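You operate a simulated robot arm through the tools that you are given. There is no shell and no other tool. Be economical: measure what you need, move in short steps, check, and stop when the job is done.

Carry out the task below with a simulated robot arm. There is one attempt and no reset: what you move stays moved.

## Task
Put the tub labelled "yogurt" from the plank top on the laundry table top and the tub marked "peel" on the washer top. Take the red cloth and leave it on the washer top. Take the tonic bottle and put it on the blue tile. Push the black door shut. Any order will do. Set down upright: tub, tonic bottle.

It is judged by the outcome, as a careful person would: the job done as asked, and still so three seconds after it is handed in. It fails if anything else is knocked over, pushed out of place, dropped, spilled or broken. Flat cloth is picked up by pressing the open fingertips on it (5 to 10 N) and closing them slowly along it; thin cloth reads only 2 to 8 mm in the jaws.

## Robot
A 6-joint arm with a two-finger parallel gripper on a trunk, on a base that drives. Base frame: it is fixed to the floor where the robot stands at the start and does not move with it; the origin is under the middle of the robot, x ahead of it, y to its left, z up; the surface under the hand at the start is at about z = 0.76. Units: m, degrees, N and s.
Its first joint turns from -166.0 to 166.0 degrees. Places, roughly: black door [-2.2, 2.5, 1]; blue tile (13x13x2 cm) [0.8, 0, 0.8]; cream tub, peel tub, soup tub [1, 0, 0.75]; laundry table top [2.9, -3.6, 0.9]; red cloth (10x6x3 cm) [3, 0.6, 0.9]; tonic bottle [1.25, 0, 0.75]; washer top [3.7, -3.2, 1.1]. Payload 3.43 kg.
The tool frame sits at the grasp point between the pads (the TCP): z along the fingers, y along the line on which they close. The tips reach 0.034 m beyond it. The gripper opens to 0.128 m. The fingers are 0.024 m wide and 0.012 m thick; the gripper's body (0.048 by 0.13 m) begins 0.096 m behind the TCP.
Orientation is that of the tool frame in the base frame, as a unit quaternion [x, y, z, w]. With the fingers straight down and closing along the base's y, the tool's x points along the base's -x, its y along +y and its z along -z.

## Interface
- The arm moves only by the tool apply_moves. Its argument "commands" is a list that holds one entry, the list of rows, each a list of 7 numbers: the closure, from 0 (fully open) to 1 (shut), then the shift along the tool's x, y, z in m, then the turn, a rotation vector about the tool's x, y, z in degrees. In form: [[[gripper, tx, ty, tz, rx, ry, rz], ...]]. A call has 1 to 10 rows; each row shifts and turns the commanded pose from where the row before left it, along the tool's axes as they then stand. A row lasts 0.2 s, in which the tool goes at most 0.05 m and 8.6 degrees; a call with a longer step from one row to the next is refused whole, and so is a gripper value outside its range. A pose out of reach is approached as far as the arm can. The call stops where the force on the tool passes 40 N (or 10 N more than at its start, if that is more) or the arm is blocked; 0.2 s more then pass. The fingers move at their own pace (about 0.153 m/s each) and stop on an object; they squeeze with about 36 N. The grip force told is the motor's: it shows also when the fingers shut on nothing. Time passes only in rows, and 0.2 s behind the last, so rows that do not move let the fingers close. The reply holds the time, the measured pose of the TCP, the force on the tool along the base axes, the opening and the grip force, in the units named above and with some noise, with the torque about the TCP (base axes, N m) and any sound that the robot's microphone picked up.
- Cameras (640 x 400 px; columns grow to the right, rows downward): "scene" is now at [0.1632, 0.1879, 1.21]; the picture's right is [-0.39, -0.92, 0.00], its down [-0.26, 0.11, -0.96] and it looks along [0.88, -0.38, -0.28] (base axes); focal length 280 px, centre (320, 200). "wrist" rides on the gripper at [0.076, -0.011, -0.16] in the tool frame; the picture's right is [0.15, 0.99, 0.00], its down [-0.88, 0.13, -0.46] and it looks along [-0.45, 0.07, 0.89] (tool axes); focal length 234 px, centre (320, 200). There is no depth. A picture from a camera that has moved, and an enlarged one, comes with that camera's place and axes in the base frame and with its lens. The place of the scene camera against the robot may be out by one fixed shift of up to 0.025 m in any direction.
- grab_frame(camera): a new picture of that camera. The clock stands still meanwhile.
- roll_base(legs): drives the robot by 1 to 6 legs, each [ahead, left, turn to the left] in m, m and degrees, along the robot's own axes; the way and the turn of a leg run together, so that a leg with both is an arc; at most 1.5 m and 180 degrees a leg. The arm and the cameras ride along, it lands a little off, and it stops where it bumps. It gives what a move gives.
- turn_head(pan, tilt): turns the head with the scene camera to pan (to the left, within 143 degrees either way) and tilt (down, from -29 to 69), counted from straight ahead of the robot. It gives what a move gives.
- enlarge(camera, box): a new picture of the part [left, top, right, bottom] of that camera's present view, enlarged. The clock stands still meanwhile.
- sign_off(): hands the job in; it is judged then, once.

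Go step by step. Nothing tells you exact positions but the pictures and the camera data: compare them with the known pose of the tool, close in by small moves and look again before you grip or let go. The budget is 165 turns and 120 pictures, counting those below and the enlarged ones. Unless the task says otherwise, let go and move clear before handing in, and close with one line.

The tools are called after "Request:" as a command line: name --argument value ..., lists and objects as JSON in quotes. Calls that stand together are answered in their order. apply_moves: Moves the arm, as the interface text tells. Its arguments: {"type":"object","properties":{"commands":{"type":"array"}},"required":["commands"]} The other tools are called the same way: roll_base (legs) drives the base; turn_head (pan, tilt) turns the head that bears the scene camera; grab_frame (camera) takes a picture; enlarge (camera, box) takes an enlarged picture of a part of a camera's view; sign_off () hands the job in.

At the start:

```text
time: 0.0
tcp_pos: [0.7768, -0.1302, 1.0578]
ee_rot: [0.0, 1.0, 0.0, 0.0]
force: [-0.4, -1.4, 0.2]
torque: [0.04, -0.02, -0.03]
opening: 0.1279
finger_force: 0.0
robot x, y, heading: [0.0001, 0.0027, 0.2]
head pan, tilt: [-23.2, 16.5]
```

scene: 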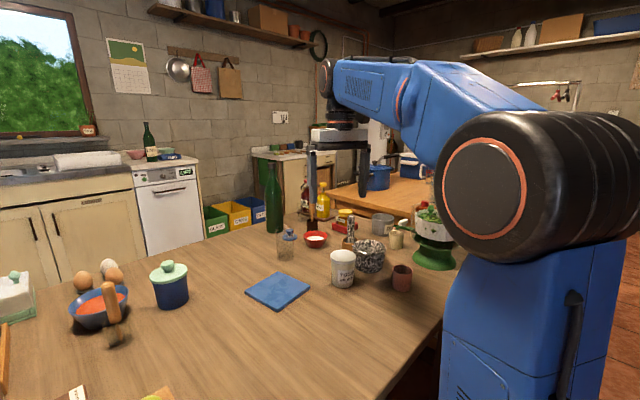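
wrist: 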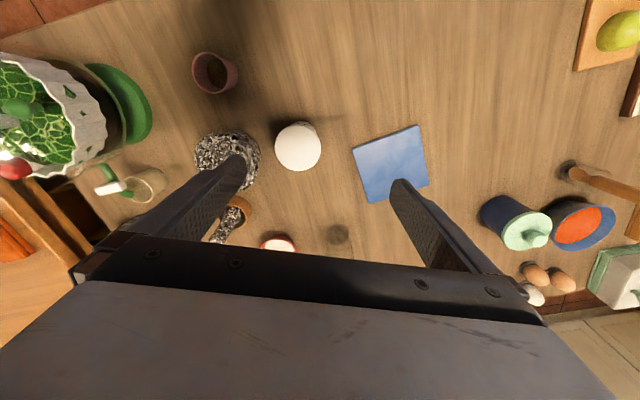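

I see the plank table with the blue tile, tubs and bottles in front, and a kitchen behind. I'll zoom in to read labels first.

Request:
enlarge --camera "scene" --box '[230, 150, 470, 300]'

Request:
enlarge --camera "scene" --box '[120, 80, 440, 280]'

```text
2.67 times, centred on (350, 225) of scene
camera zoom: at [0.1632, 0.1879, 1.21], right [-0.39, -0.92, 0.0], down [-0.26, 0.11, -0.96], along [0.88, -0.38, -0.28], focal length 748 px, centre (240, 133)
```

zoom: 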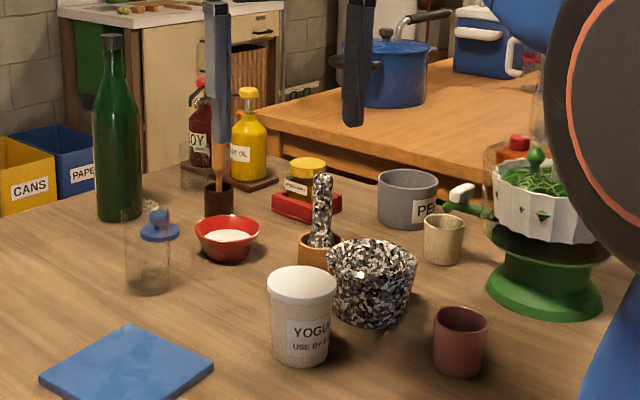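

```text
2.00 times, centred on (280, 180) of scene
camera zoom: at [0.1632, 0.1879, 1.21], right [-0.39, -0.92, 0.0], down [-0.26, 0.11, -0.96], along [0.88, -0.38, -0.28], focal length 561 px, centre (400, 240)
```

zoom: 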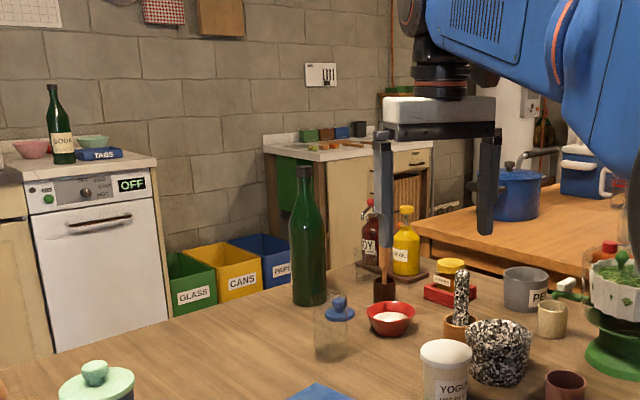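

The yogurt tub (white lidded) and PEL… tub (grey) are on the plank table, as is a green bottle near [1.23,-0.07]. I'll survey the rest of the room.

Request:
turn_head --pan -60 --tilt 10

Request:
grab_frame --camera "scene"

Request:
turn_head --pan 15 --tilt 20

Request:
grab_frame --camera "scene"

Request:
turn_head --pan 110 --tilt 10

Request:
grab_frame --camera "scene"

```text
time: 1.0
tcp_pos: [0.7773, -0.1313, 1.0576]
ee_rot: [0.0, 1.0, 0.001, 0.0]
force: [-0.5, -0.1, -0.6]
torque: [0.02, 0.02, 0.0]
opening: 0.1279
finger_force: 0.1
robot x, y, heading: [0.0022, 0.0014, 0.2]
head pan, tilt: [-60.0, 10.0]
```

```text
115 pictures are left
camera scene: at [0.124, 0.1443, 1.2207], right [-0.87, -0.5, 0.0], down [-0.09, 0.15, -0.98], along [0.49, -0.85, -0.17], focal length 280 px, centre (320, 200)
```

scene: 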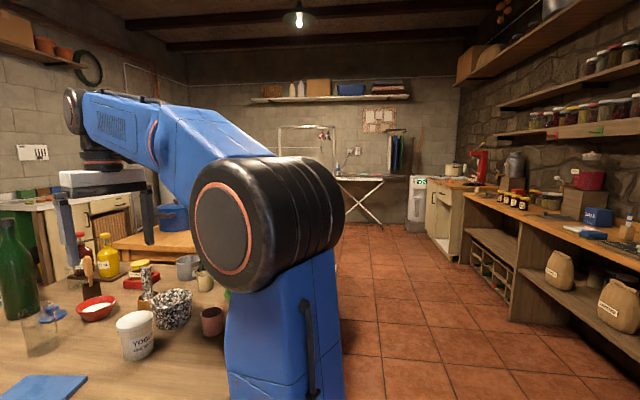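

```text
time: 2.5
tcp_pos: [0.7776, -0.1303, 1.0567]
ee_rot: [0.0, 1.0, 0.001, 0.0]
force: [0.1, -1.2, 0.9]
torque: [0.0, 0.04, -0.03]
opening: 0.1278
finger_force: 0.0
robot x, y, heading: [0.0012, 0.0007, -0.0]
head pan, tilt: [15.0, 20.0]
```

```text
114 pictures are left
camera scene: at [0.1674, 0.2488, 1.2044], right [0.26, -0.97, 0.0], down [-0.33, -0.09, -0.94], along [0.91, 0.24, -0.34], focal length 280 px, centre (320, 200)
```

scene: 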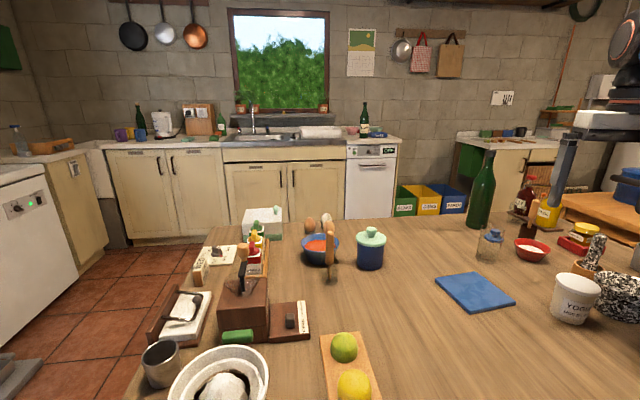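

```text
time: 4.2
tcp_pos: [0.7778, -0.131, 1.0568]
ee_rot: [0.0, 1.0, 0.0, 0.001]
force: [-0.2, 0.0, 0.0]
torque: [-0.02, 0.0, -0.02]
opening: 0.1277
finger_force: 0.1
robot x, y, heading: [-0.0, 0.0041, -0.3]
head pan, tilt: [110.0, 10.0]
```

```text
113 pictures are left
camera scene: at [0.0457, 0.3121, 1.2207], right [0.94, 0.34, 0.0], down [0.06, -0.16, -0.98], along [-0.34, 0.93, -0.17], focal length 280 px, centre (320, 200)
```

scene: 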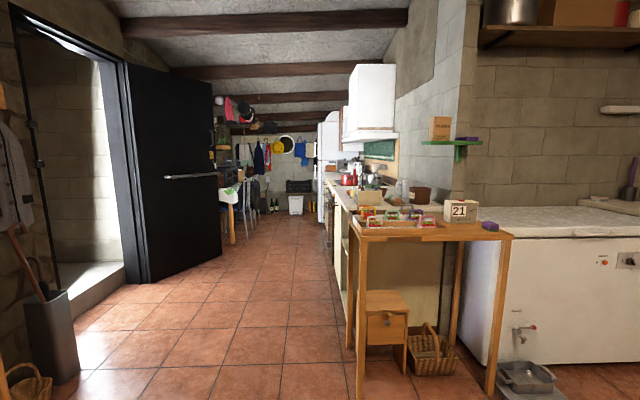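

Black door stands open to the back-left; now I look down to find the table edge and the layout near me, and around for the remaining places.

Request:
turn_head --pan -10 --tilt 60

Request:
grab_frame --camera "scene"

Request:
turn_head --pan -100 --tilt 25

Request:
grab_frame --camera "scene"

Request:
turn_head --pan 60 --tilt 30

Request:
grab_frame --camera "scene"

```text
time: 6.2
tcp_pos: [0.7772, -0.1308, 1.0573]
ee_rot: [0.001, 1.0, -0.001, 0.0]
force: [1.2, 0.2, -1.4]
torque: [0.02, -0.01, 0.02]
opening: 0.1281
finger_force: 0.0
robot x, y, heading: [-0.0006, -0.0007, -0.1]
head pan, tilt: [-10.0, 60.0]
```

```text
112 pictures are left
camera scene: at [0.1431, 0.2132, 1.1462], right [-0.17, -0.98, 0.0], down [-0.85, 0.15, -0.5], along [0.49, -0.09, -0.87], focal length 280 px, centre (320, 200)
```

scene: 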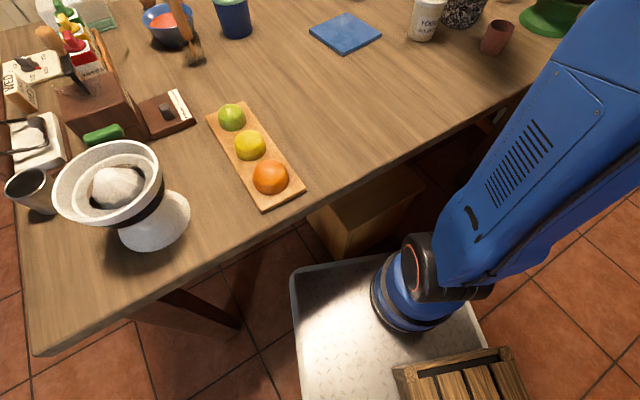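

```text
time: 7.9
tcp_pos: [0.7769, -0.1296, 1.057]
ee_rot: [0.0, 1.0, -0.001, 0.0]
force: [-0.2, -0.4, 0.4]
torque: [0.02, 0.02, -0.01]
opening: 0.1279
finger_force: 0.0
robot x, y, heading: [0.0038, -0.0015, -0.0]
head pan, tilt: [-100.0, 25.0]
```

```text
111 pictures are left
camera scene: at [0.0615, 0.134, 1.1963], right [-0.98, 0.17, 0.0], down [0.07, 0.42, -0.91], along [-0.16, -0.89, -0.42], focal length 280 px, centre (320, 200)
```

scene: 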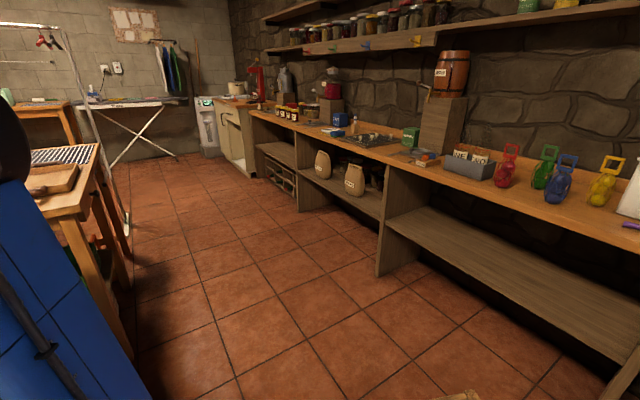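

```text
time: 10.3
tcp_pos: [0.7768, -0.1303, 1.0576]
ee_rot: [0.0, 1.0, -0.001, 0.001]
force: [0.2, -0.2, 0.0]
torque: [0.02, 0.02, 0.02]
opening: 0.128
finger_force: 0.0
robot x, y, heading: [-0.0007, -0.0011, 0.1]
head pan, tilt: [60.0, 30.0]
```

```text
110 pictures are left
camera scene: at [0.1227, 0.303, 1.1883], right [0.87, -0.5, 0.0], down [-0.25, -0.43, -0.87], along [0.43, 0.75, -0.5], focal length 280 px, centre (320, 200)
```

scene: 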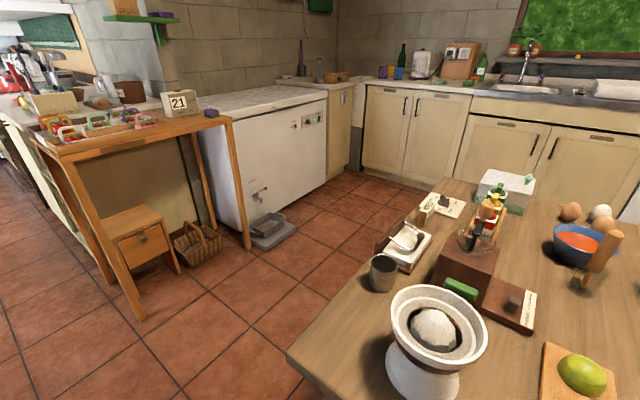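

Tub "yogurt" is at about [0.80,-0.16], reachable from here. I turn the gripper so it closes roughly along x (clear of the speckled mug) and centre above it.

Request:
apply_moves --commands '[[[0, 0, 0, 0, 0, 0, 7.85], [0, 0, 0, 0, 0, 0, 7.85], [0, 0, 0, 0, 0, 0, 7.85], [0, 0, 0, 0, 0, 0, 7.85], [0, 0, 0, 0, 0, 0, 7.85], [0, 0, 0, 0, 0, 0, 7.85], [0, 0, 0, 0, 0, 0, 7.85], [0, 0, 0, 0, 0, 0, 7.85], [0, 0, 0, 0, 0, 0, 7.7], [0, -0.035, 0.009, 0.04, 0, 0, 0]]]'

Request:
grab_frame --camera "wrist"

```text
refused: row 10 steps farther than a row can; nothing moved
```

```text
109 pictures are left
camera wrist: at [0.7013, -0.142, 1.2164], right [-0.15, 0.99, 0.0], down [0.88, 0.13, 0.46], along [0.45, 0.07, -0.89], focal length 234 px, centre (320, 200)
```

wrist: 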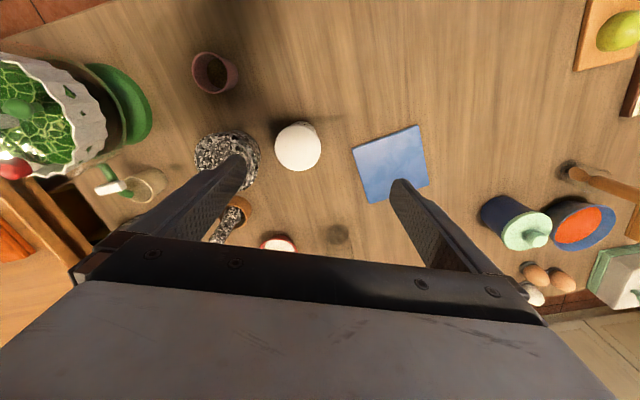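

The last row was too long; I resend with a smaller one.

Request:
apply_moves --commands '[[[0, 0, 0, 0, 0, 0, 7.85], [0, 0, 0, 0, 0, 0, 7.85], [0, 0, 0, 0, 0, 0, 7.85], [0, 0, 0, 0, 0, 0, 7.85], [0, 0, 0, 0, 0, 0, 7.85], [0, 0, 0, 0, 0, 0, 7.85], [0, 0, 0, 0, 0, 0, 7.85], [0, 0, 0, 0, 0, 0, 7.85], [0, 0, 0, 0, 0, 0, 7.7], [0, -0.035, 0.009, 0.03, 0, 0, 0]]]'

Request:
grab_frame --camera "wrist"

```text
time: 12.5
tcp_pos: [0.7962, -0.1608, 1.0274]
ee_rot: [0.577, 0.817, 0.001, 0.0]
force: [-0.6, 0.7, 0.8]
torque: [-0.01, -0.06, -0.02]
opening: 0.128
finger_force: 0.1
robot x, y, heading: [-0.0027, 0.001, 0.2]
head pan, tilt: [60.0, 30.0]
```

```text
108 pictures are left
camera wrist: at [0.7612, -0.0926, 1.1869], right [0.88, 0.47, 0.0], down [0.42, -0.79, 0.46], along [0.21, -0.4, -0.89], focal length 234 px, centre (320, 200)
```

wrist: 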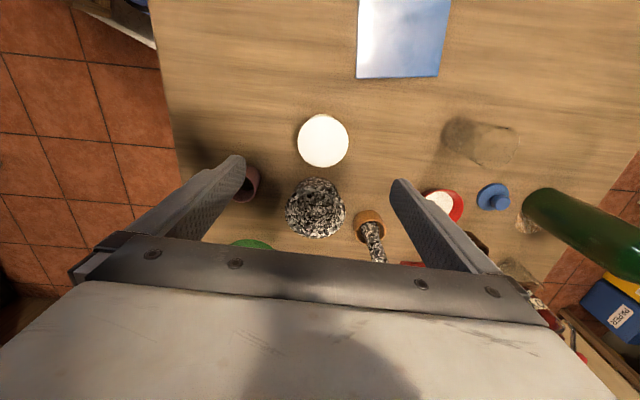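

The lid is at about [0.798,-0.156], matching the TCP. Descending with a small correction, then closing.

Request:
apply_moves --commands '[[[0, 0.004, 0.003, 0.042, 0, 0, 0], [0, 0, 0, 0.042, 0, 0, 0], [0, 0, 0, 0.042, 0, 0, 0], [0, 0, 0, 0.042, 0, 0, 0], [0, 0, 0, 0.04, 0, 0, 0]]]'

Request:
grab_frame --camera "wrist"

Request:
turn_head --pan -20 --tilt 30

Request:
grab_frame --camera "scene"

```text
time: 13.7
tcp_pos: [0.7986, -0.1567, 0.819]
ee_rot: [0.577, 0.817, 0.0, 0.0]
force: [0.3, 0.6, -0.1]
torque: [-0.05, 0.02, 0.02]
opening: 0.1277
finger_force: 0.0
robot x, y, heading: [0.006, 0.0007, -0.3]
head pan, tilt: [60.0, 30.0]
```

```text
107 pictures are left
camera wrist: at [0.7624, -0.0893, 0.9775], right [0.88, 0.47, 0.0], down [0.42, -0.79, 0.46], along [0.21, -0.4, -0.89], focal length 234 px, centre (320, 200)
```

wrist: 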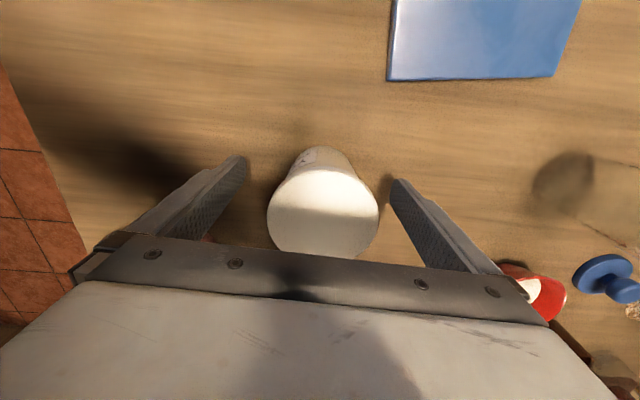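

```text
time: 15.2
tcp_pos: [0.7984, -0.1575, 0.8197]
ee_rot: [0.577, 0.817, -0.001, 0.0]
force: [-0.1, -0.1, 0.3]
torque: [0.0, 0.02, 0.01]
opening: 0.1281
finger_force: 0.1
robot x, y, heading: [0.0004, -0.0008, 0.1]
head pan, tilt: [-20.0, 30.0]
```

```text
106 pictures are left
camera scene: at [0.1624, 0.1939, 1.1883], right [-0.34, -0.94, 0.0], down [-0.47, 0.17, -0.87], along [0.81, -0.3, -0.5], focal length 280 px, centre (320, 200)
```

scene: 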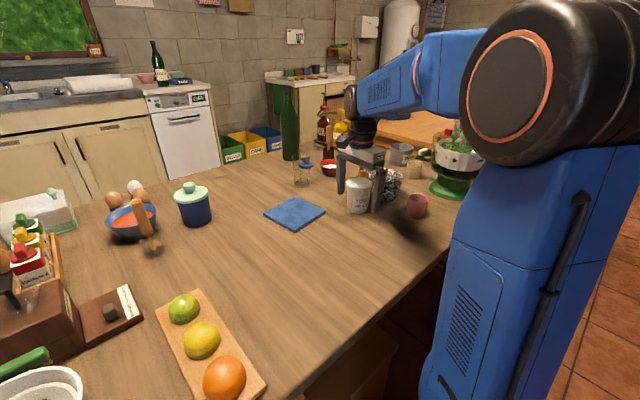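

The tub stands centred between the fingers; I close and lift.

Request:
apply_moves --commands '[[[0.3, 0, 0, 0, 0, 0, 0], [0.6, 0, 0, 0, 0, 0, 0], [0.6, 0, 0, 0, 0, 0, 0], [0.6, 0, 0, 0, 0, 0, 0]]]'

```text
time: 16.2
tcp_pos: [0.7977, -0.1575, 0.8173]
ee_rot: [0.578, 0.816, -0.001, 0.0]
force: [-0.3, 0.6, 0.9]
torque: [-0.04, 0.02, 0.03]
opening: 0.072
finger_force: 35.9
robot x, y, heading: [-0.0002, -0.003, -0.1]
head pan, tilt: [-20.0, 30.0]
```

Request:
apply_moves --commands '[[[0.6, 0, 0, -0.02, 0, 0, 0], [0.6, 0, 0, -0.04, 0, 0, 0], [0.6, 0, 0, -0.045, 0, 0, 0], [0.6, 0, 0, -0.045, 0, 0, 0], [0.6, 0, 0, -0.045, 0, 0, 0], [0.6, 0, 0, -0.045, 0, 0, 0], [0.6, 0, 0, -0.045, 0, 0, 0], [0.6, 0, 0, -0.045, 0, 0, 0]]]'

Request:
grab_frame --camera "wrist"

```text
time: 18.1
tcp_pos: [0.7981, -0.1546, 1.1501]
ee_rot: [0.578, 0.816, 0.0, 0.0]
force: [-0.3, -0.2, 0.4]
torque: [0.01, -0.01, -0.02]
opening: 0.0718
finger_force: 36.3
robot x, y, heading: [0.0008, 0.0008, -0.0]
head pan, tilt: [-20.0, 30.0]
```

```text
105 pictures are left
camera wrist: at [0.7624, -0.0878, 1.3092], right [0.88, 0.47, 0.0], down [0.42, -0.79, 0.46], along [0.21, -0.4, -0.89], focal length 234 px, centre (320, 200)
```

wrist: 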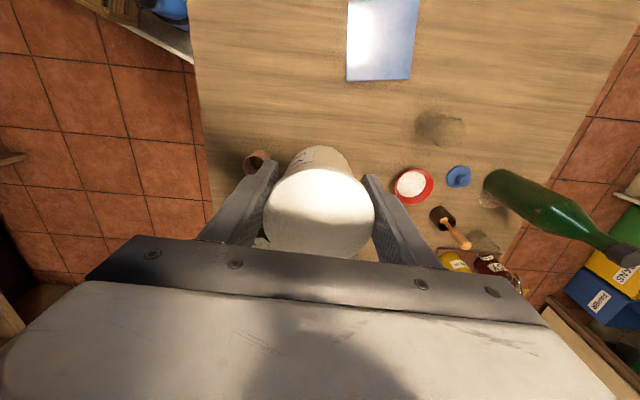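

The tub is held firmly. I draw the arm in over the robot before driving.

Request:
apply_moves --commands '[[[0.6, 0.0145, -0.041, -0.005, 0, 0, 0], [0.6, 0.0145, -0.041, -0.005, 0, 0, 0], [0.6, 0.0145, -0.041, -0.005, 0, 0, 0], [0.6, 0.0145, -0.041, -0.005, 0, 0, 0], [0.6, 0.0145, -0.041, -0.005, 0, 0, 0], [0.6, 0.0145, -0.041, -0.005, 0, 0, 0], [0.6, 0.0145, -0.041, -0.005, 0, 0, 0], [0.6, 0.0145, -0.041, -0.005, 0, 0, 0]]]'

Request:
roll_base --legs '[[-0.25, -0.1, 0], [0, 0, -68]]'

Request:
turn_head --pan 15 --tilt 15

Request:
grab_frame --camera "scene"

```text
time: 19.9
tcp_pos: [0.4646, -0.1625, 1.1338]
ee_rot: [0.577, 0.817, 0.0, 0.002]
force: [0.9, -0.4, -0.7]
torque: [0.0, 0.05, 0.0]
opening: 0.0719
finger_force: 36.4
out of reach, approached as far as the arm can: row 5, 6, 7, 8
robot x, y, heading: [0.001, -0.0016, 0.0]
head pan, tilt: [-20.0, 30.0]
```

```text
time: 24.7
tcp_pos: [-0.2201, -0.5912, 1.1346]
ee_rot: [0.934, 0.358, -0.001, 0.002]
force: [-0.4, 0.4, -0.2]
torque: [-0.01, 0.0, 0.01]
opening: 0.0719
finger_force: 36.3
robot x, y, heading: [-0.2465, -0.1008, -67.4]
head pan, tilt: [-20.0, 30.0]
```

```text
time: 25.7
tcp_pos: [-0.2198, -0.5903, 1.1351]
ee_rot: [0.934, 0.358, -0.001, 0.002]
force: [0.4, 0.6, 0.4]
torque: [0.02, -0.01, 0.0]
opening: 0.072
finger_force: 36.2
robot x, y, heading: [-0.2482, -0.1001, -67.5]
head pan, tilt: [15.0, 15.0]
```

```text
104 pictures are left
camera scene: at [0.0397, -0.1588, 1.2125], right [-0.79, -0.61, 0.0], down [-0.16, 0.21, -0.97], along [0.59, -0.77, -0.26], focal length 280 px, centre (320, 200)
```

scene: 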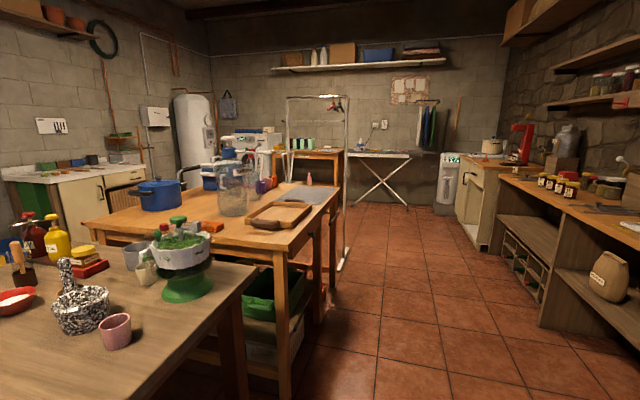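

Now I'm aligned with the aisle; the laundry table appears at the far end past the clothes frame. Driving forward.

Request:
roll_base --legs '[[1.5, 0, 0], [0.8, 0, 0]]'

Request:
grab_frame --camera "scene"

Request:
turn_head --pan 60 --tilt 15

Request:
grab_frame --camera "scene"

```text
time: 37.0
tcp_pos: [0.6681, -2.7172, 1.1337]
ee_rot: [0.933, 0.36, 0.0, 0.002]
force: [-0.4, 0.5, 0.0]
torque: [0.05, 0.02, -0.01]
opening: 0.0712
finger_force: 36.1
robot x, y, heading: [0.6371, -2.2294, -67.1]
head pan, tilt: [15.0, 15.0]
```

```text
103 pictures are left
camera scene: at [0.9259, -2.2841, 1.2125], right [-0.79, -0.61, 0.0], down [-0.16, 0.2, -0.97], along [0.59, -0.76, -0.26], focal length 280 px, centre (320, 200)
```

scene: 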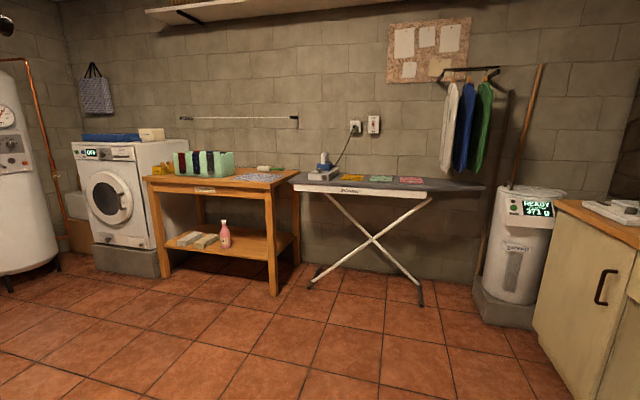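

```text
time: 38.1
tcp_pos: [0.6682, -2.7182, 1.1353]
ee_rot: [0.933, 0.36, -0.001, 0.002]
force: [0.7, -0.9, -0.7]
torque: [-0.02, 0.0, -0.04]
opening: 0.0713
finger_force: 35.9
robot x, y, heading: [0.6387, -2.2289, -67.1]
head pan, tilt: [60.0, 15.0]
```

```text
102 pictures are left
camera scene: at [0.9614, -2.2221, 1.2125], right [-0.13, -0.99, 0.0], down [-0.26, 0.03, -0.97], along [0.96, -0.12, -0.26], focal length 280 px, centre (320, 200)
```

scene: 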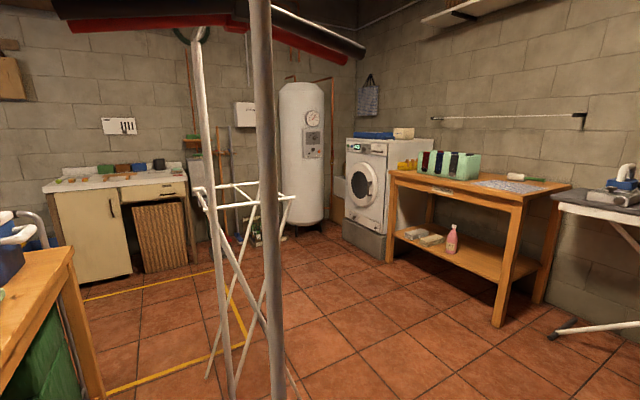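

The laundry table (top ≈0.81) has free space; frame posts to my left. I drive forward past the frame and then left to face the table.

Request:
roll_base --legs '[[0.9, 0, 0], [0, 1.45, 0]]'

Request:
turn_head --pan 0 --tilt 35

Request:
grab_frame --camera "scene"

```text
time: 47.5
tcp_pos: [1.9529, -3.1829, 1.1341]
ee_rot: [0.917, 0.399, -0.001, 0.002]
force: [-0.1, 0.3, 0.8]
torque: [0.0, 0.02, 0.04]
opening: 0.0712
finger_force: 36.0
robot x, y, heading: [1.882, -2.6948, -62.4]
head pan, tilt: [60.0, 15.0]
stopped in leg 2: the robot was blocked; the commanded pose is now the measured one
```

```text
time: 48.8
tcp_pos: [1.9532, -3.1828, 1.1334]
ee_rot: [0.916, 0.4, 0.0, 0.002]
force: [-0.3, -1.0, 1.0]
torque: [-0.02, 0.03, -0.02]
opening: 0.0713
finger_force: 36.0
robot x, y, heading: [1.8778, -2.6965, -62.3]
head pan, tilt: [0.0, 35.0]
```

```text
101 pictures are left
camera scene: at [2.1516, -2.7373, 1.1806], right [-0.89, -0.46, 0.0], down [-0.27, 0.51, -0.82], along [0.38, -0.73, -0.57], focal length 280 px, centre (320, 200)
```

scene: 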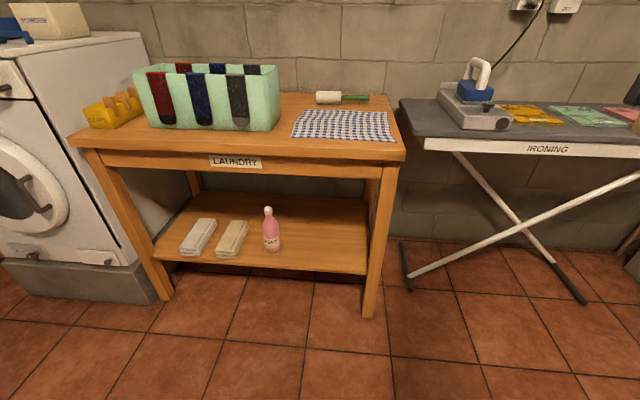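

I bumped on something to the left; I look there before going on.

Request:
turn_head --pan 105 --tilt 40

Request:
grab_frame --camera "scene"

Request:
turn_head --pan 140 --tilt 30

Request:
grab_frame --camera "scene"

```text
time: 50.6
tcp_pos: [1.954, -3.1825, 1.1335]
ee_rot: [0.916, 0.401, -0.001, 0.001]
force: [-0.1, -0.1, 0.3]
torque: [0.04, 0.01, 0.0]
opening: 0.0712
finger_force: 36.1
robot x, y, heading: [1.8823, -2.6939, -62.2]
head pan, tilt: [105.0, 40.0]
```

```text
100 pictures are left
camera scene: at [2.1732, -2.6017, 1.173], right [0.68, -0.74, 0.0], down [-0.47, -0.44, -0.77], along [0.56, 0.52, -0.64], focal length 280 px, centre (320, 200)
```

scene: 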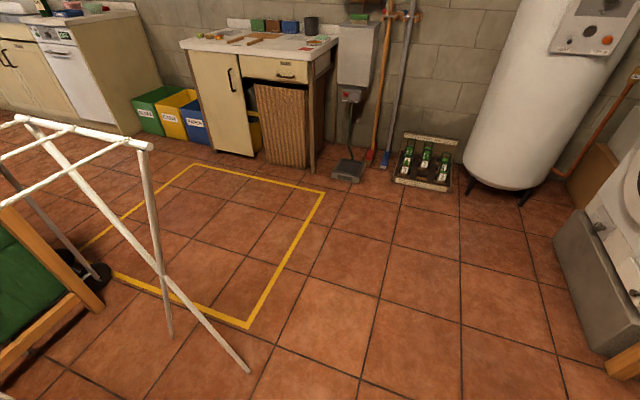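

```text
time: 51.6
tcp_pos: [1.9526, -3.1825, 1.1333]
ee_rot: [0.916, 0.4, 0.0, 0.002]
force: [-0.5, 0.4, -0.8]
torque: [-0.02, 0.01, 0.0]
opening: 0.0712
finger_force: 36.0
robot x, y, heading: [1.8798, -2.6931, -62.3]
head pan, tilt: [140.0, 30.0]
```

```text
99 pictures are left
camera scene: at [2.13, -2.571, 1.1883], right [0.98, -0.21, 0.0], down [-0.11, -0.49, -0.87], along [0.19, 0.85, -0.5], focal length 280 px, centre (320, 200)
```

scene: 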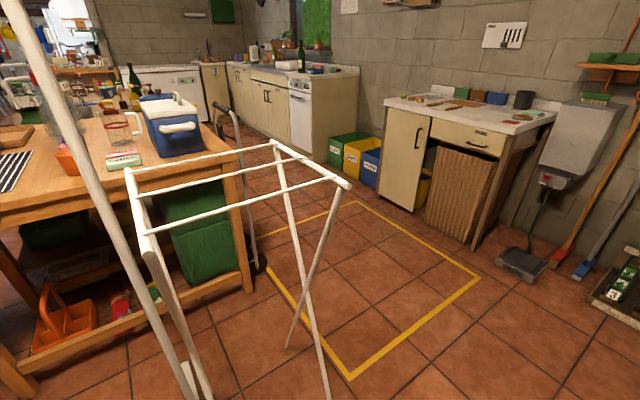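

It is the white clothes airer, still standing; I pull forward away from it first, then shift left to face the table.

Request:
roll_base --legs '[[0.2, 0, 0], [0.12, 0.45, -6]]'

Request:
turn_head --pan 0 --tilt 45

Request:
grab_frame --camera "scene"

```text
time: 55.6
tcp_pos: [2.4573, -3.2827, 1.1343]
ee_rot: [0.935, 0.355, -0.001, 0.002]
force: [-0.8, 0.5, 0.3]
torque: [-0.02, 0.0, 0.01]
opening: 0.0712
finger_force: 36.2
robot x, y, heading: [2.4351, -2.7921, -68.2]
head pan, tilt: [140.0, 30.0]
```

```text
time: 57.8
tcp_pos: [2.4572, -3.2836, 1.1347]
ee_rot: [0.935, 0.354, -0.001, 0.002]
force: [0.3, -0.6, -0.5]
torque: [-0.01, 0.0, 0.0]
opening: 0.0712
finger_force: 35.5
robot x, y, heading: [2.4312, -2.7894, -67.8]
head pan, tilt: [0.0, 45.0]
```

```text
98 pictures are left
camera scene: at [2.6954, -2.8533, 1.1657], right [-0.93, -0.37, 0.0], down [-0.26, 0.66, -0.71], along [0.26, -0.66, -0.71], focal length 280 px, centre (320, 200)
```

scene: 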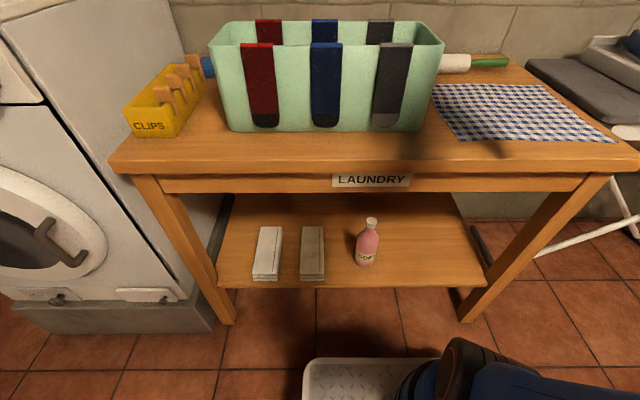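

Clear strip in front of the green box on the laundry table; target ≈[2.72,-3.41]. I rotate the tool to line up with the table edge, then move over it.

Request:
apply_moves --commands '[[[0.6, 0, 0, 0, 0, 0, -7.72], [0.6, 0, 0, 0, 0, 0, -7.72], [0.6, 0, 0, 0, 0, 0, -7.72], [0.6, 0, 0, 0, 0, 0, -7.72], [0.6, 0, 0, 0, 0, 0, -7.72], [0.6, 0, 0, 0, 0, 0, -7.72], [0.6, 0, 0, 0, 0, 0, -7.72], [0.6, 0, 0, 0, 0, 0, -7.72], [0.6, 0, 0, 0, 0, 0, -7.72]]]'

Request:
apply_moves --commands '[[[0.6, -0.0304, 0.0284, 0, 0, 0, 0], [0.6, -0.0304, 0.0284, 0, 0, 0, 0], [0.6, -0.0304, 0.0284, 0, 0, 0, 0], [0.6, -0.0304, 0.0284, 0, 0, 0, 0], [0.6, -0.0304, 0.0284, 0, 0, 0, 0], [0.6, -0.0304, 0.0284, 0, 0, 0, 0], [0.6, -0.0304, 0.0284, 0.0, 0, 0, 0]]]'

Request:
grab_frame --camera "wrist"

Request:
grab_frame --camera "scene"

```text
time: 59.8
tcp_pos: [2.4577, -3.2827, 1.1324]
ee_rot: [0.566, 0.824, -0.002, 0.001]
force: [0.4, 1.4, 0.1]
torque: [0.01, 0.0, -0.01]
opening: 0.0713
finger_force: 36.4
robot x, y, heading: [2.4339, -2.7882, -68.4]
head pan, tilt: [0.0, 45.0]
```

```text
time: 61.4
tcp_pos: [2.717, -3.4095, 1.136]
ee_rot: [0.567, 0.823, -0.002, 0.003]
force: [-0.6, 0.1, 0.5]
torque: [-0.08, -0.03, 0.01]
opening: 0.0712
finger_force: 36.0
robot x, y, heading: [2.4376, -2.7907, -68.1]
head pan, tilt: [0.0, 45.0]
```

```text
97 pictures are left
camera wrist: at [2.6802, -3.3427, 1.2948], right [0.87, 0.49, 0.0], down [0.43, -0.77, 0.46], along [0.22, -0.4, -0.89], focal length 234 px, centre (320, 200)
```

wrist: 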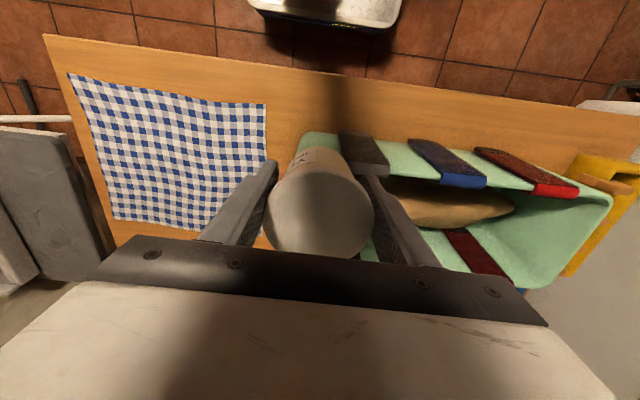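

```text
96 pictures are left
camera scene: at [2.6951, -2.853, 1.1658], right [-0.93, -0.37, 0.0], down [-0.26, 0.66, -0.71], along [0.26, -0.66, -0.71], focal length 280 px, centre (320, 200)
```

scene: 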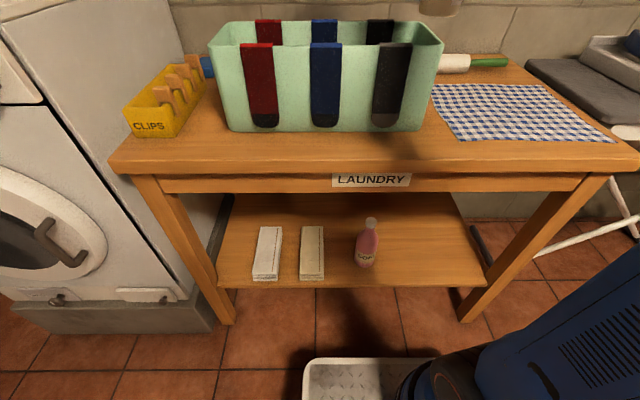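

The box is taller (rim ≈1.0) and the free strip about 10 cm deep, so I shift the target toward the edge and lower partway, then look again.

Request:
apply_moves --commands '[[[0.6, 0.03, 0.02, 0, 0, 0, 0], [0.6, 0, 0, 0.04, 0, 0, 0], [0.6, 0, 0, 0.04, 0, 0, 0], [0.6, 0, 0, 0.03, 0, 0, 0]]]'

Request:
grab_frame --camera "wrist"

Request:
grab_frame --camera "scene"

```text
time: 62.4
tcp_pos: [2.7271, -3.3751, 1.0264]
ee_rot: [0.566, 0.824, -0.002, 0.002]
force: [-4.7, 10.2, 25.0]
torque: [-0.75, -0.59, 0.09]
opening: 0.0716
finger_force: 35.6
robot x, y, heading: [2.4326, -2.7927, -68.1]
head pan, tilt: [0.0, 45.0]
```

```text
95 pictures are left
camera wrist: at [2.689, -3.3069, 1.1843], right [0.87, 0.49, 0.0], down [0.44, -0.77, 0.46], along [0.22, -0.4, -0.89], focal length 234 px, centre (320, 200)
```

wrist: 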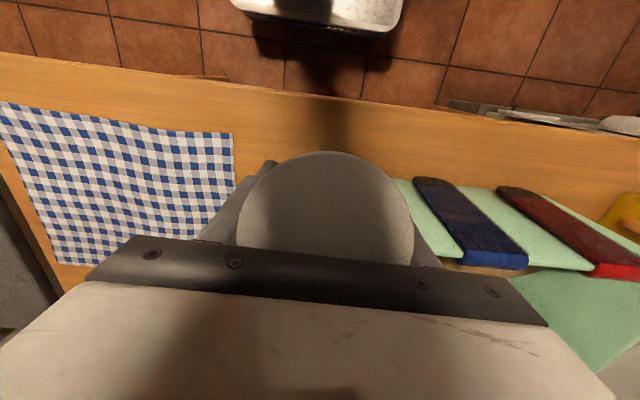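

```text
94 pictures are left
camera scene: at [2.6949, -2.8522, 1.1659], right [-0.93, -0.37, 0.0], down [-0.26, 0.66, -0.71], along [0.26, -0.66, -0.71], focal length 280 px, centre (320, 200)
```

scene: 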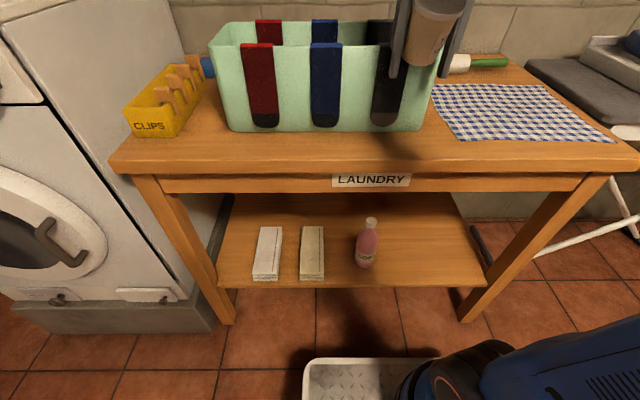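

The tub touched the box rim (upward force); I raise it and draw it back toward me.

Request:
apply_moves --commands '[[[0.6, 0, 0, -0.03, 0, 0, 0], [0.6, 0, 0, -0.04, 0, 0, 0], [0.6, 0.045, 0, 0, 0, 0, 0], [0.6, 0.045, 0, 0, 0, 0, 0], [0.6, 0.03, 0, 0, 0, 0, 0]]]'

Request:
grab_frame --camera "wrist"

Request:
grab_frame --camera "scene"

```text
time: 63.6
tcp_pos: [2.6843, -3.2622, 1.0934]
ee_rot: [0.567, 0.824, -0.002, 0.001]
force: [0.0, -0.4, -1.2]
torque: [0.04, 0.05, 0.02]
opening: 0.0712
finger_force: 36.2
robot x, y, heading: [2.4326, -2.7895, -68.3]
head pan, tilt: [0.0, 45.0]
```

```text
93 pictures are left
camera wrist: at [2.6467, -3.1951, 1.253], right [0.87, 0.49, 0.0], down [0.44, -0.77, 0.46], along [0.22, -0.4, -0.89], focal length 234 px, centre (320, 200)
```

wrist: 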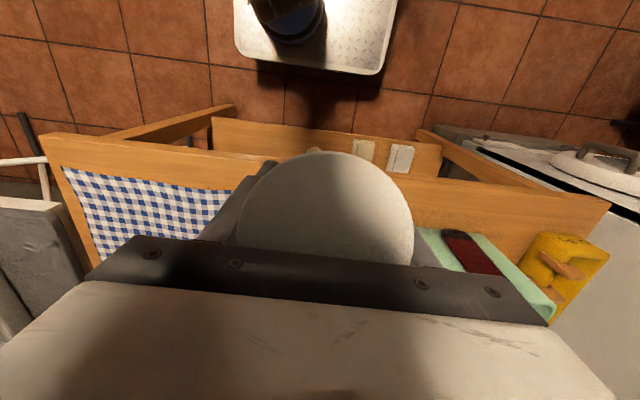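

```text
92 pictures are left
camera scene: at [2.6956, -2.8535, 1.1657], right [-0.93, -0.37, 0.0], down [-0.26, 0.66, -0.71], along [0.26, -0.66, -0.71], focal length 280 px, centre (320, 200)
```

scene: 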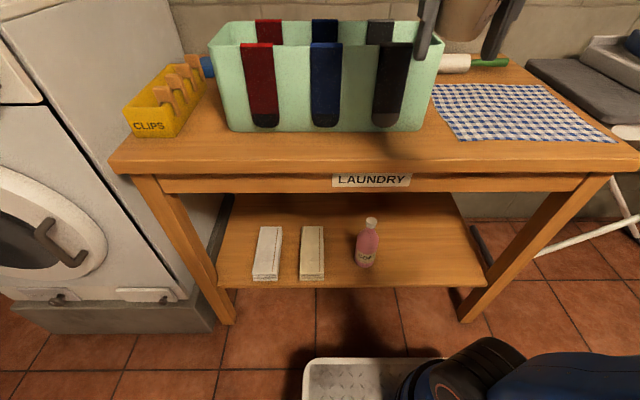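

The tub has slid up in the grip, so the fingertips now reach below it; I need the exact table height before setting it. Zooming in on the wrist view edge.

Request:
enlarge --camera "wrist" --box '[380, 110, 640, 272]'

Request:
enlarge --camera "scene" --box '[360, 0, 560, 125]'

```text
2.46 times, centred on (510, 191) of wrist
camera zoom: at [2.6467, -3.1951, 1.253], right [0.87, 0.49, 0.0], down [0.44, -0.77, 0.46], along [0.22, -0.4, -0.89], focal length 576 px, centre (-148, 222)
```

zoom: 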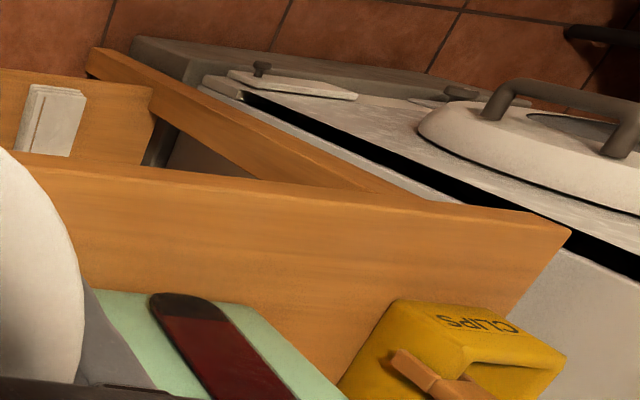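

```text
3.20 times, centred on (460, 62) of scene
camera zoom: at [2.6956, -2.8535, 1.1657], right [-0.93, -0.37, 0.0], down [-0.26, 0.66, -0.71], along [0.26, -0.66, -0.71], focal length 898 px, centre (-128, 640)
```

zoom: 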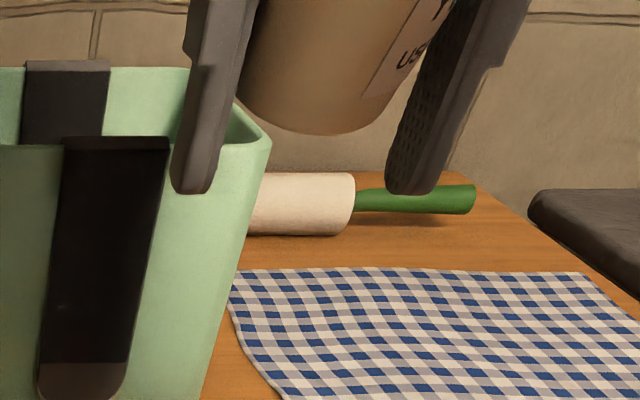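

The strip before the box is too narrow, but there's a free area behind the checked cloth, before the roller. I raise, drive slightly closer and to the right, and move the tub over that spot.

Request:
apply_moves --commands '[[[0.6, 0, 0, -0.04, 0, 0, 0], [0.6, 0, 0, -0.04, 0, 0, 0], [0.6, 0, -0.045, 0, 0, 0, 0], [0.6, 0, -0.045, 0, 0, 0, 0]]]'

Request:
roll_base --legs '[[0.1, -0.18, 0]]'

Request:
grab_frame --camera "wrist"

```text
time: 64.6
tcp_pos: [2.6033, -3.298, 1.1531]
ee_rot: [0.566, 0.824, -0.002, 0.003]
force: [-0.6, 0.2, -0.7]
torque: [0.0, -0.02, 0.01]
opening: 0.0715
finger_force: 35.4
out of reach, approached as far as the arm can: row 2, 3
robot x, y, heading: [2.4301, -2.7872, -67.8]
head pan, tilt: [0.0, 45.0]
```

```text
time: 66.2
tcp_pos: [2.4739, -3.4564, 1.1526]
ee_rot: [0.567, 0.824, -0.003, 0.004]
force: [0.0, -0.3, 0.6]
torque: [0.01, 0.03, 0.02]
opening: 0.0717
finger_force: 36.1
robot x, y, heading: [2.307, -2.9502, -67.9]
head pan, tilt: [0.0, 45.0]
```

```text
89 pictures are left
camera wrist: at [2.4355, -3.3887, 1.3112], right [0.87, 0.49, 0.0], down [0.43, -0.77, 0.46], along [0.23, -0.41, -0.89], focal length 234 px, centre (320, 200)
```

wrist: 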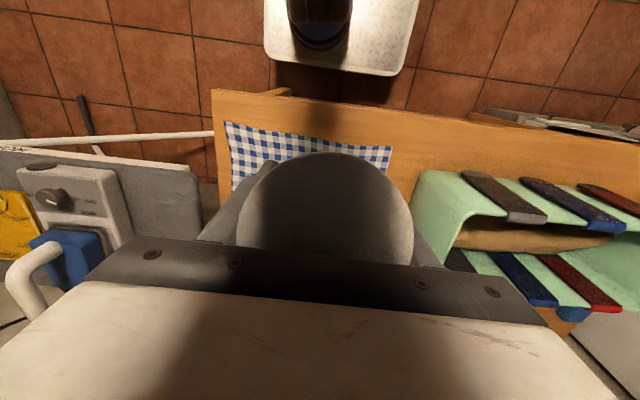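

Request:
apply_moves --commands '[[[0.6, -0.045, -0.005, 0, 0, 0, 0], [0.6, -0.045, -0.005, 0, 0, 0, 0], [0.6, -0.045, -0.005, 0, 0, 0, 0], [0.6, -0.045, -0.005, 0, 0, 0, 0], [0.6, -0.045, -0.005, 0, 0, 0, 0], [0.6, -0.045, -0.005, 0, 0, 0, 0], [0.6, -0.045, -0.005, 0, 0, 0, 0], [0.6, -0.045, -0.005, 0, 0, 0, 0], [0.6, -0.045, -0.004, 0, 0, 0, 0]]]'

Request:
grab_frame --camera "wrist"

Request:
turn_head --pan -10 --tilt 35

Request:
grab_frame --camera "scene"

```text
time: 68.3
tcp_pos: [2.5718, -3.8371, 1.127]
ee_rot: [0.567, 0.824, -0.002, 0.003]
force: [-1.9, 3.7, -3.6]
torque: [-0.61, -0.21, 0.01]
opening: 0.0713
finger_force: 35.9
out of reach, approached as far as the arm can: row 8, 9
robot x, y, heading: [2.306, -2.9468, -68.1]
head pan, tilt: [0.0, 45.0]
stopped in row 9: the force on the tool passed its limit at 90 N (the readings are from after the stop); the commanded pose is now the measured one
```

```text
88 pictures are left
camera wrist: at [2.5343, -3.7689, 1.2859], right [0.87, 0.49, 0.0], down [0.43, -0.77, 0.46], along [0.23, -0.41, -0.89], focal length 234 px, centre (320, 200)
```

wrist: 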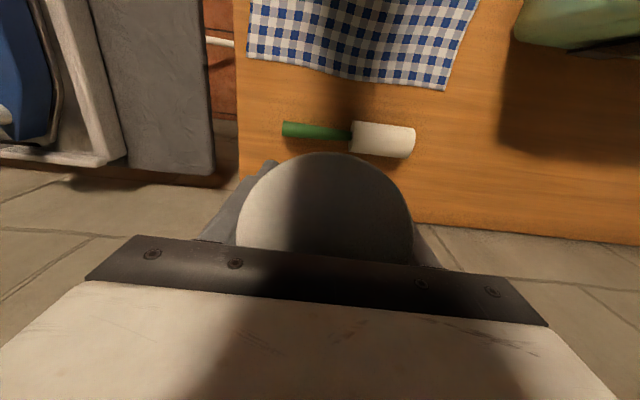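

```text
time: 69.0
tcp_pos: [2.5729, -3.837, 1.1278]
ee_rot: [0.567, 0.824, -0.003, 0.004]
force: [-2.1, 7.8, -5.3]
torque: [-1.14, -0.22, 0.05]
opening: 0.0712
finger_force: 36.0
robot x, y, heading: [2.3032, -2.9527, -68.1]
head pan, tilt: [-10.0, 35.0]
```

```text
87 pictures are left
camera scene: at [2.5549, -3.023, 1.1805], right [-0.98, -0.21, 0.0], down [-0.12, 0.56, -0.82], along [0.17, -0.8, -0.57], focal length 280 px, centre (320, 200)
```

scene: 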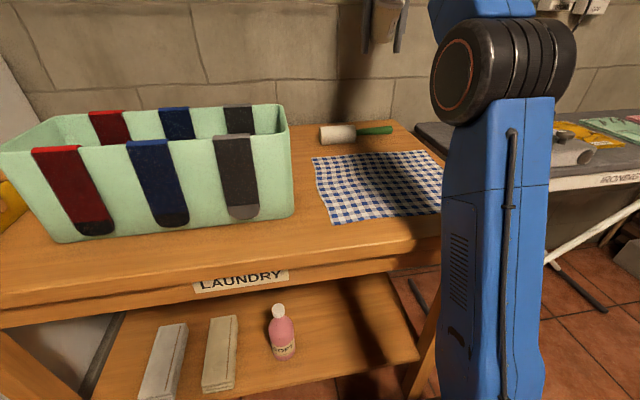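

The hand met something behind (wall/rail), and I see a larger free area behind the green box. I back off and look up at what's near the wrist.

Request:
apply_moves --commands '[[[0.6, 0.04, 0, 0, 0, 0, 0], [0.6, 0.04, 0, 0, 0, 0, 0]]]'

Request:
turn_head --pan 5 --tilt 0

Request:
grab_frame --camera "scene"

```text
time: 69.6
tcp_pos: [2.5443, -3.7627, 1.1261]
ee_rot: [0.567, 0.823, -0.002, 0.003]
force: [0.3, -1.3, -1.4]
torque: [0.11, 0.04, -0.02]
opening: 0.0713
finger_force: 36.0
robot x, y, heading: [2.3062, -2.9472, -68.3]
head pan, tilt: [-10.0, 35.0]
```

```text
time: 70.7
tcp_pos: [2.5452, -3.7611, 1.1262]
ee_rot: [0.567, 0.824, -0.003, 0.003]
force: [-0.2, 0.0, 0.0]
torque: [0.01, 0.06, 0.01]
opening: 0.071
finger_force: 36.1
robot x, y, heading: [2.3049, -2.9495, -68.2]
head pan, tilt: [5.0, 0.0]
```

```text
86 pictures are left
camera scene: at [2.5775, -3.0174, 1.2366], right [-0.89, -0.45, 0.0], down [0.0, 0.0, -1.0], along [0.45, -0.89, 0.0], focal length 280 px, centre (320, 200)
```

scene: 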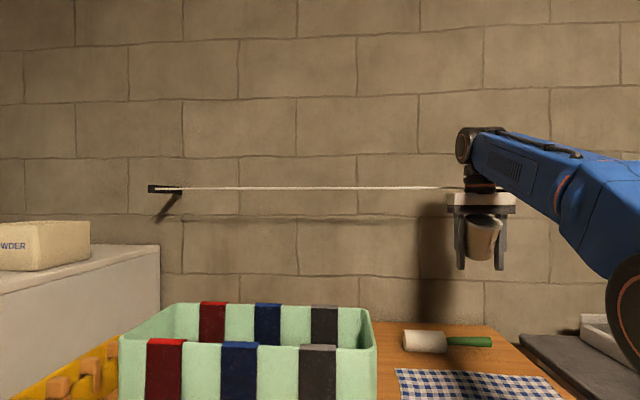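

The wrist had touched the clothesline along the wall (z≈1.27). There's open space behind the box at about [2.835,-3.687] short of that line; I move over it and view.

Request:
apply_moves --commands '[[[0.6, -0.004, 0.042, 0, 0, 0, 0], [0.6, -0.004, 0.042, 0, 0, 0, 0], [0.6, -0.004, 0.042, 0, 0, 0, 0], [0.6, -0.004, 0.042, 0, 0, 0, 0], [0.6, -0.004, 0.042, 0, 0, 0, 0], [0.6, -0.004, 0.042, 0, 0, 0, 0], [0.6, -0.004, 0.042, 0, 0, 0, 0]]]'

Request:
grab_frame --camera "wrist"

Request:
turn_head --pan 20 --tilt 25

Request:
grab_frame --camera "scene"

```text
time: 72.2
tcp_pos: [2.8272, -3.6827, 1.1221]
ee_rot: [0.569, 0.823, -0.004, 0.005]
force: [0.5, -0.2, -0.5]
torque: [-0.01, -0.02, 0.0]
opening: 0.0716
finger_force: 36.0
out of reach, approached as far as the arm can: row 7
robot x, y, heading: [2.303, -2.9481, -68.3]
head pan, tilt: [5.0, 0.0]
```

```text
85 pictures are left
camera wrist: at [2.7869, -3.614, 1.2806], right [0.87, 0.49, 0.0], down [0.43, -0.77, 0.47], along [0.23, -0.41, -0.88], focal length 234 px, centre (320, 200)
```

wrist: 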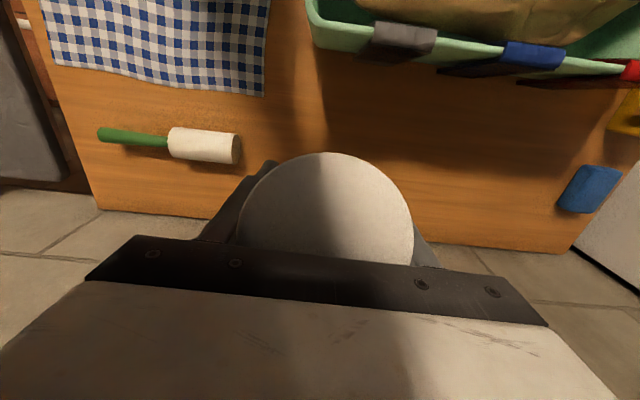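

```text
time: 73.1
tcp_pos: [2.8265, -3.683, 1.1216]
ee_rot: [0.567, 0.823, -0.004, 0.006]
force: [0.8, -0.4, -0.3]
torque: [0.03, -0.02, 0.02]
opening: 0.0712
finger_force: 36.1
robot x, y, heading: [2.3035, -2.9496, -68.1]
head pan, tilt: [20.0, 25.0]
```

```text
84 pictures are left
camera scene: at [2.5984, -3.0057, 1.1964], right [-0.74, -0.67, 0.0], down [-0.28, 0.31, -0.91], along [0.6, -0.68, -0.42], focal length 280 px, centre (320, 200)
```

scene: 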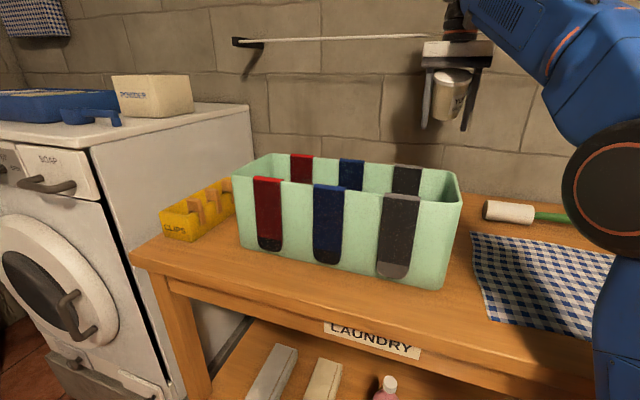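

Plenty of free table here. I lower toward the table top carefully.

Request:
apply_moves --commands '[[[0.6, 0, 0, 0.045, 0, 0, 0], [0.6, 0, 0, 0.045, 0, 0, 0], [0.6, 0, 0, 0.045, 0, 0, 0], [0.6, 0, 0, 0.045, 0, 0, 0], [0.6, 0, 0, 0.04, 0, 0, 0]]]'

Request:
apply_moves --commands '[[[0.6, 0, 0, 0.01, 0, 0, 0], [0.6, 0, 0, 0.008, 0, 0, 0], [0.6, 0, 0, 0.008, 0, 0, 0]]]'

Request:
enlarge --camera "scene" --box '[360, 40, 560, 165]'

```text
time: 74.3
tcp_pos: [2.8279, -3.6839, 0.9032]
ee_rot: [0.567, 0.824, -0.003, 0.004]
force: [-0.8, -0.4, -0.2]
torque: [-0.01, 0.01, -0.03]
opening: 0.0711
finger_force: 36.0
robot x, y, heading: [2.3033, -2.9459, -68.0]
head pan, tilt: [20.0, 25.0]
```

```text
time: 74.9
tcp_pos: [2.8278, -3.6836, 0.8942]
ee_rot: [0.567, 0.824, -0.004, 0.009]
force: [-2.0, 4.8, 10.5]
torque: [0.15, 0.47, -0.24]
opening: 0.0709
finger_force: 36.2
robot x, y, heading: [2.3016, -2.9502, -68.3]
head pan, tilt: [20.0, 25.0]
stopped in row 2: the force on the tool passed its limit at 53 N (the readings are from after the stop); the commanded pose is now the measured one
```

```text
3.20 times, centred on (460, 102) of scene
camera zoom: at [2.5981, -3.0052, 1.1964], right [-0.74, -0.67, 0.0], down [-0.28, 0.31, -0.91], along [0.61, -0.67, -0.42], focal length 898 px, centre (-128, 512)
```

zoom: 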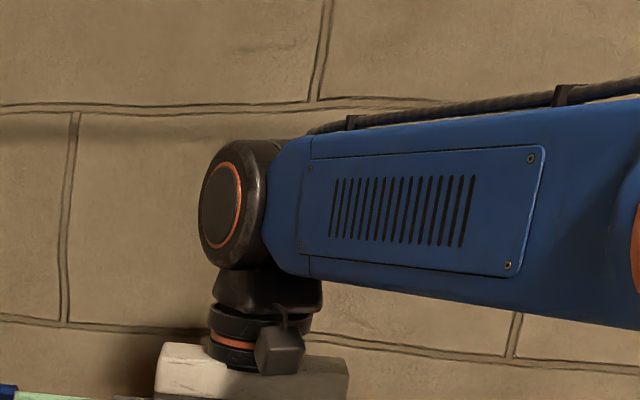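

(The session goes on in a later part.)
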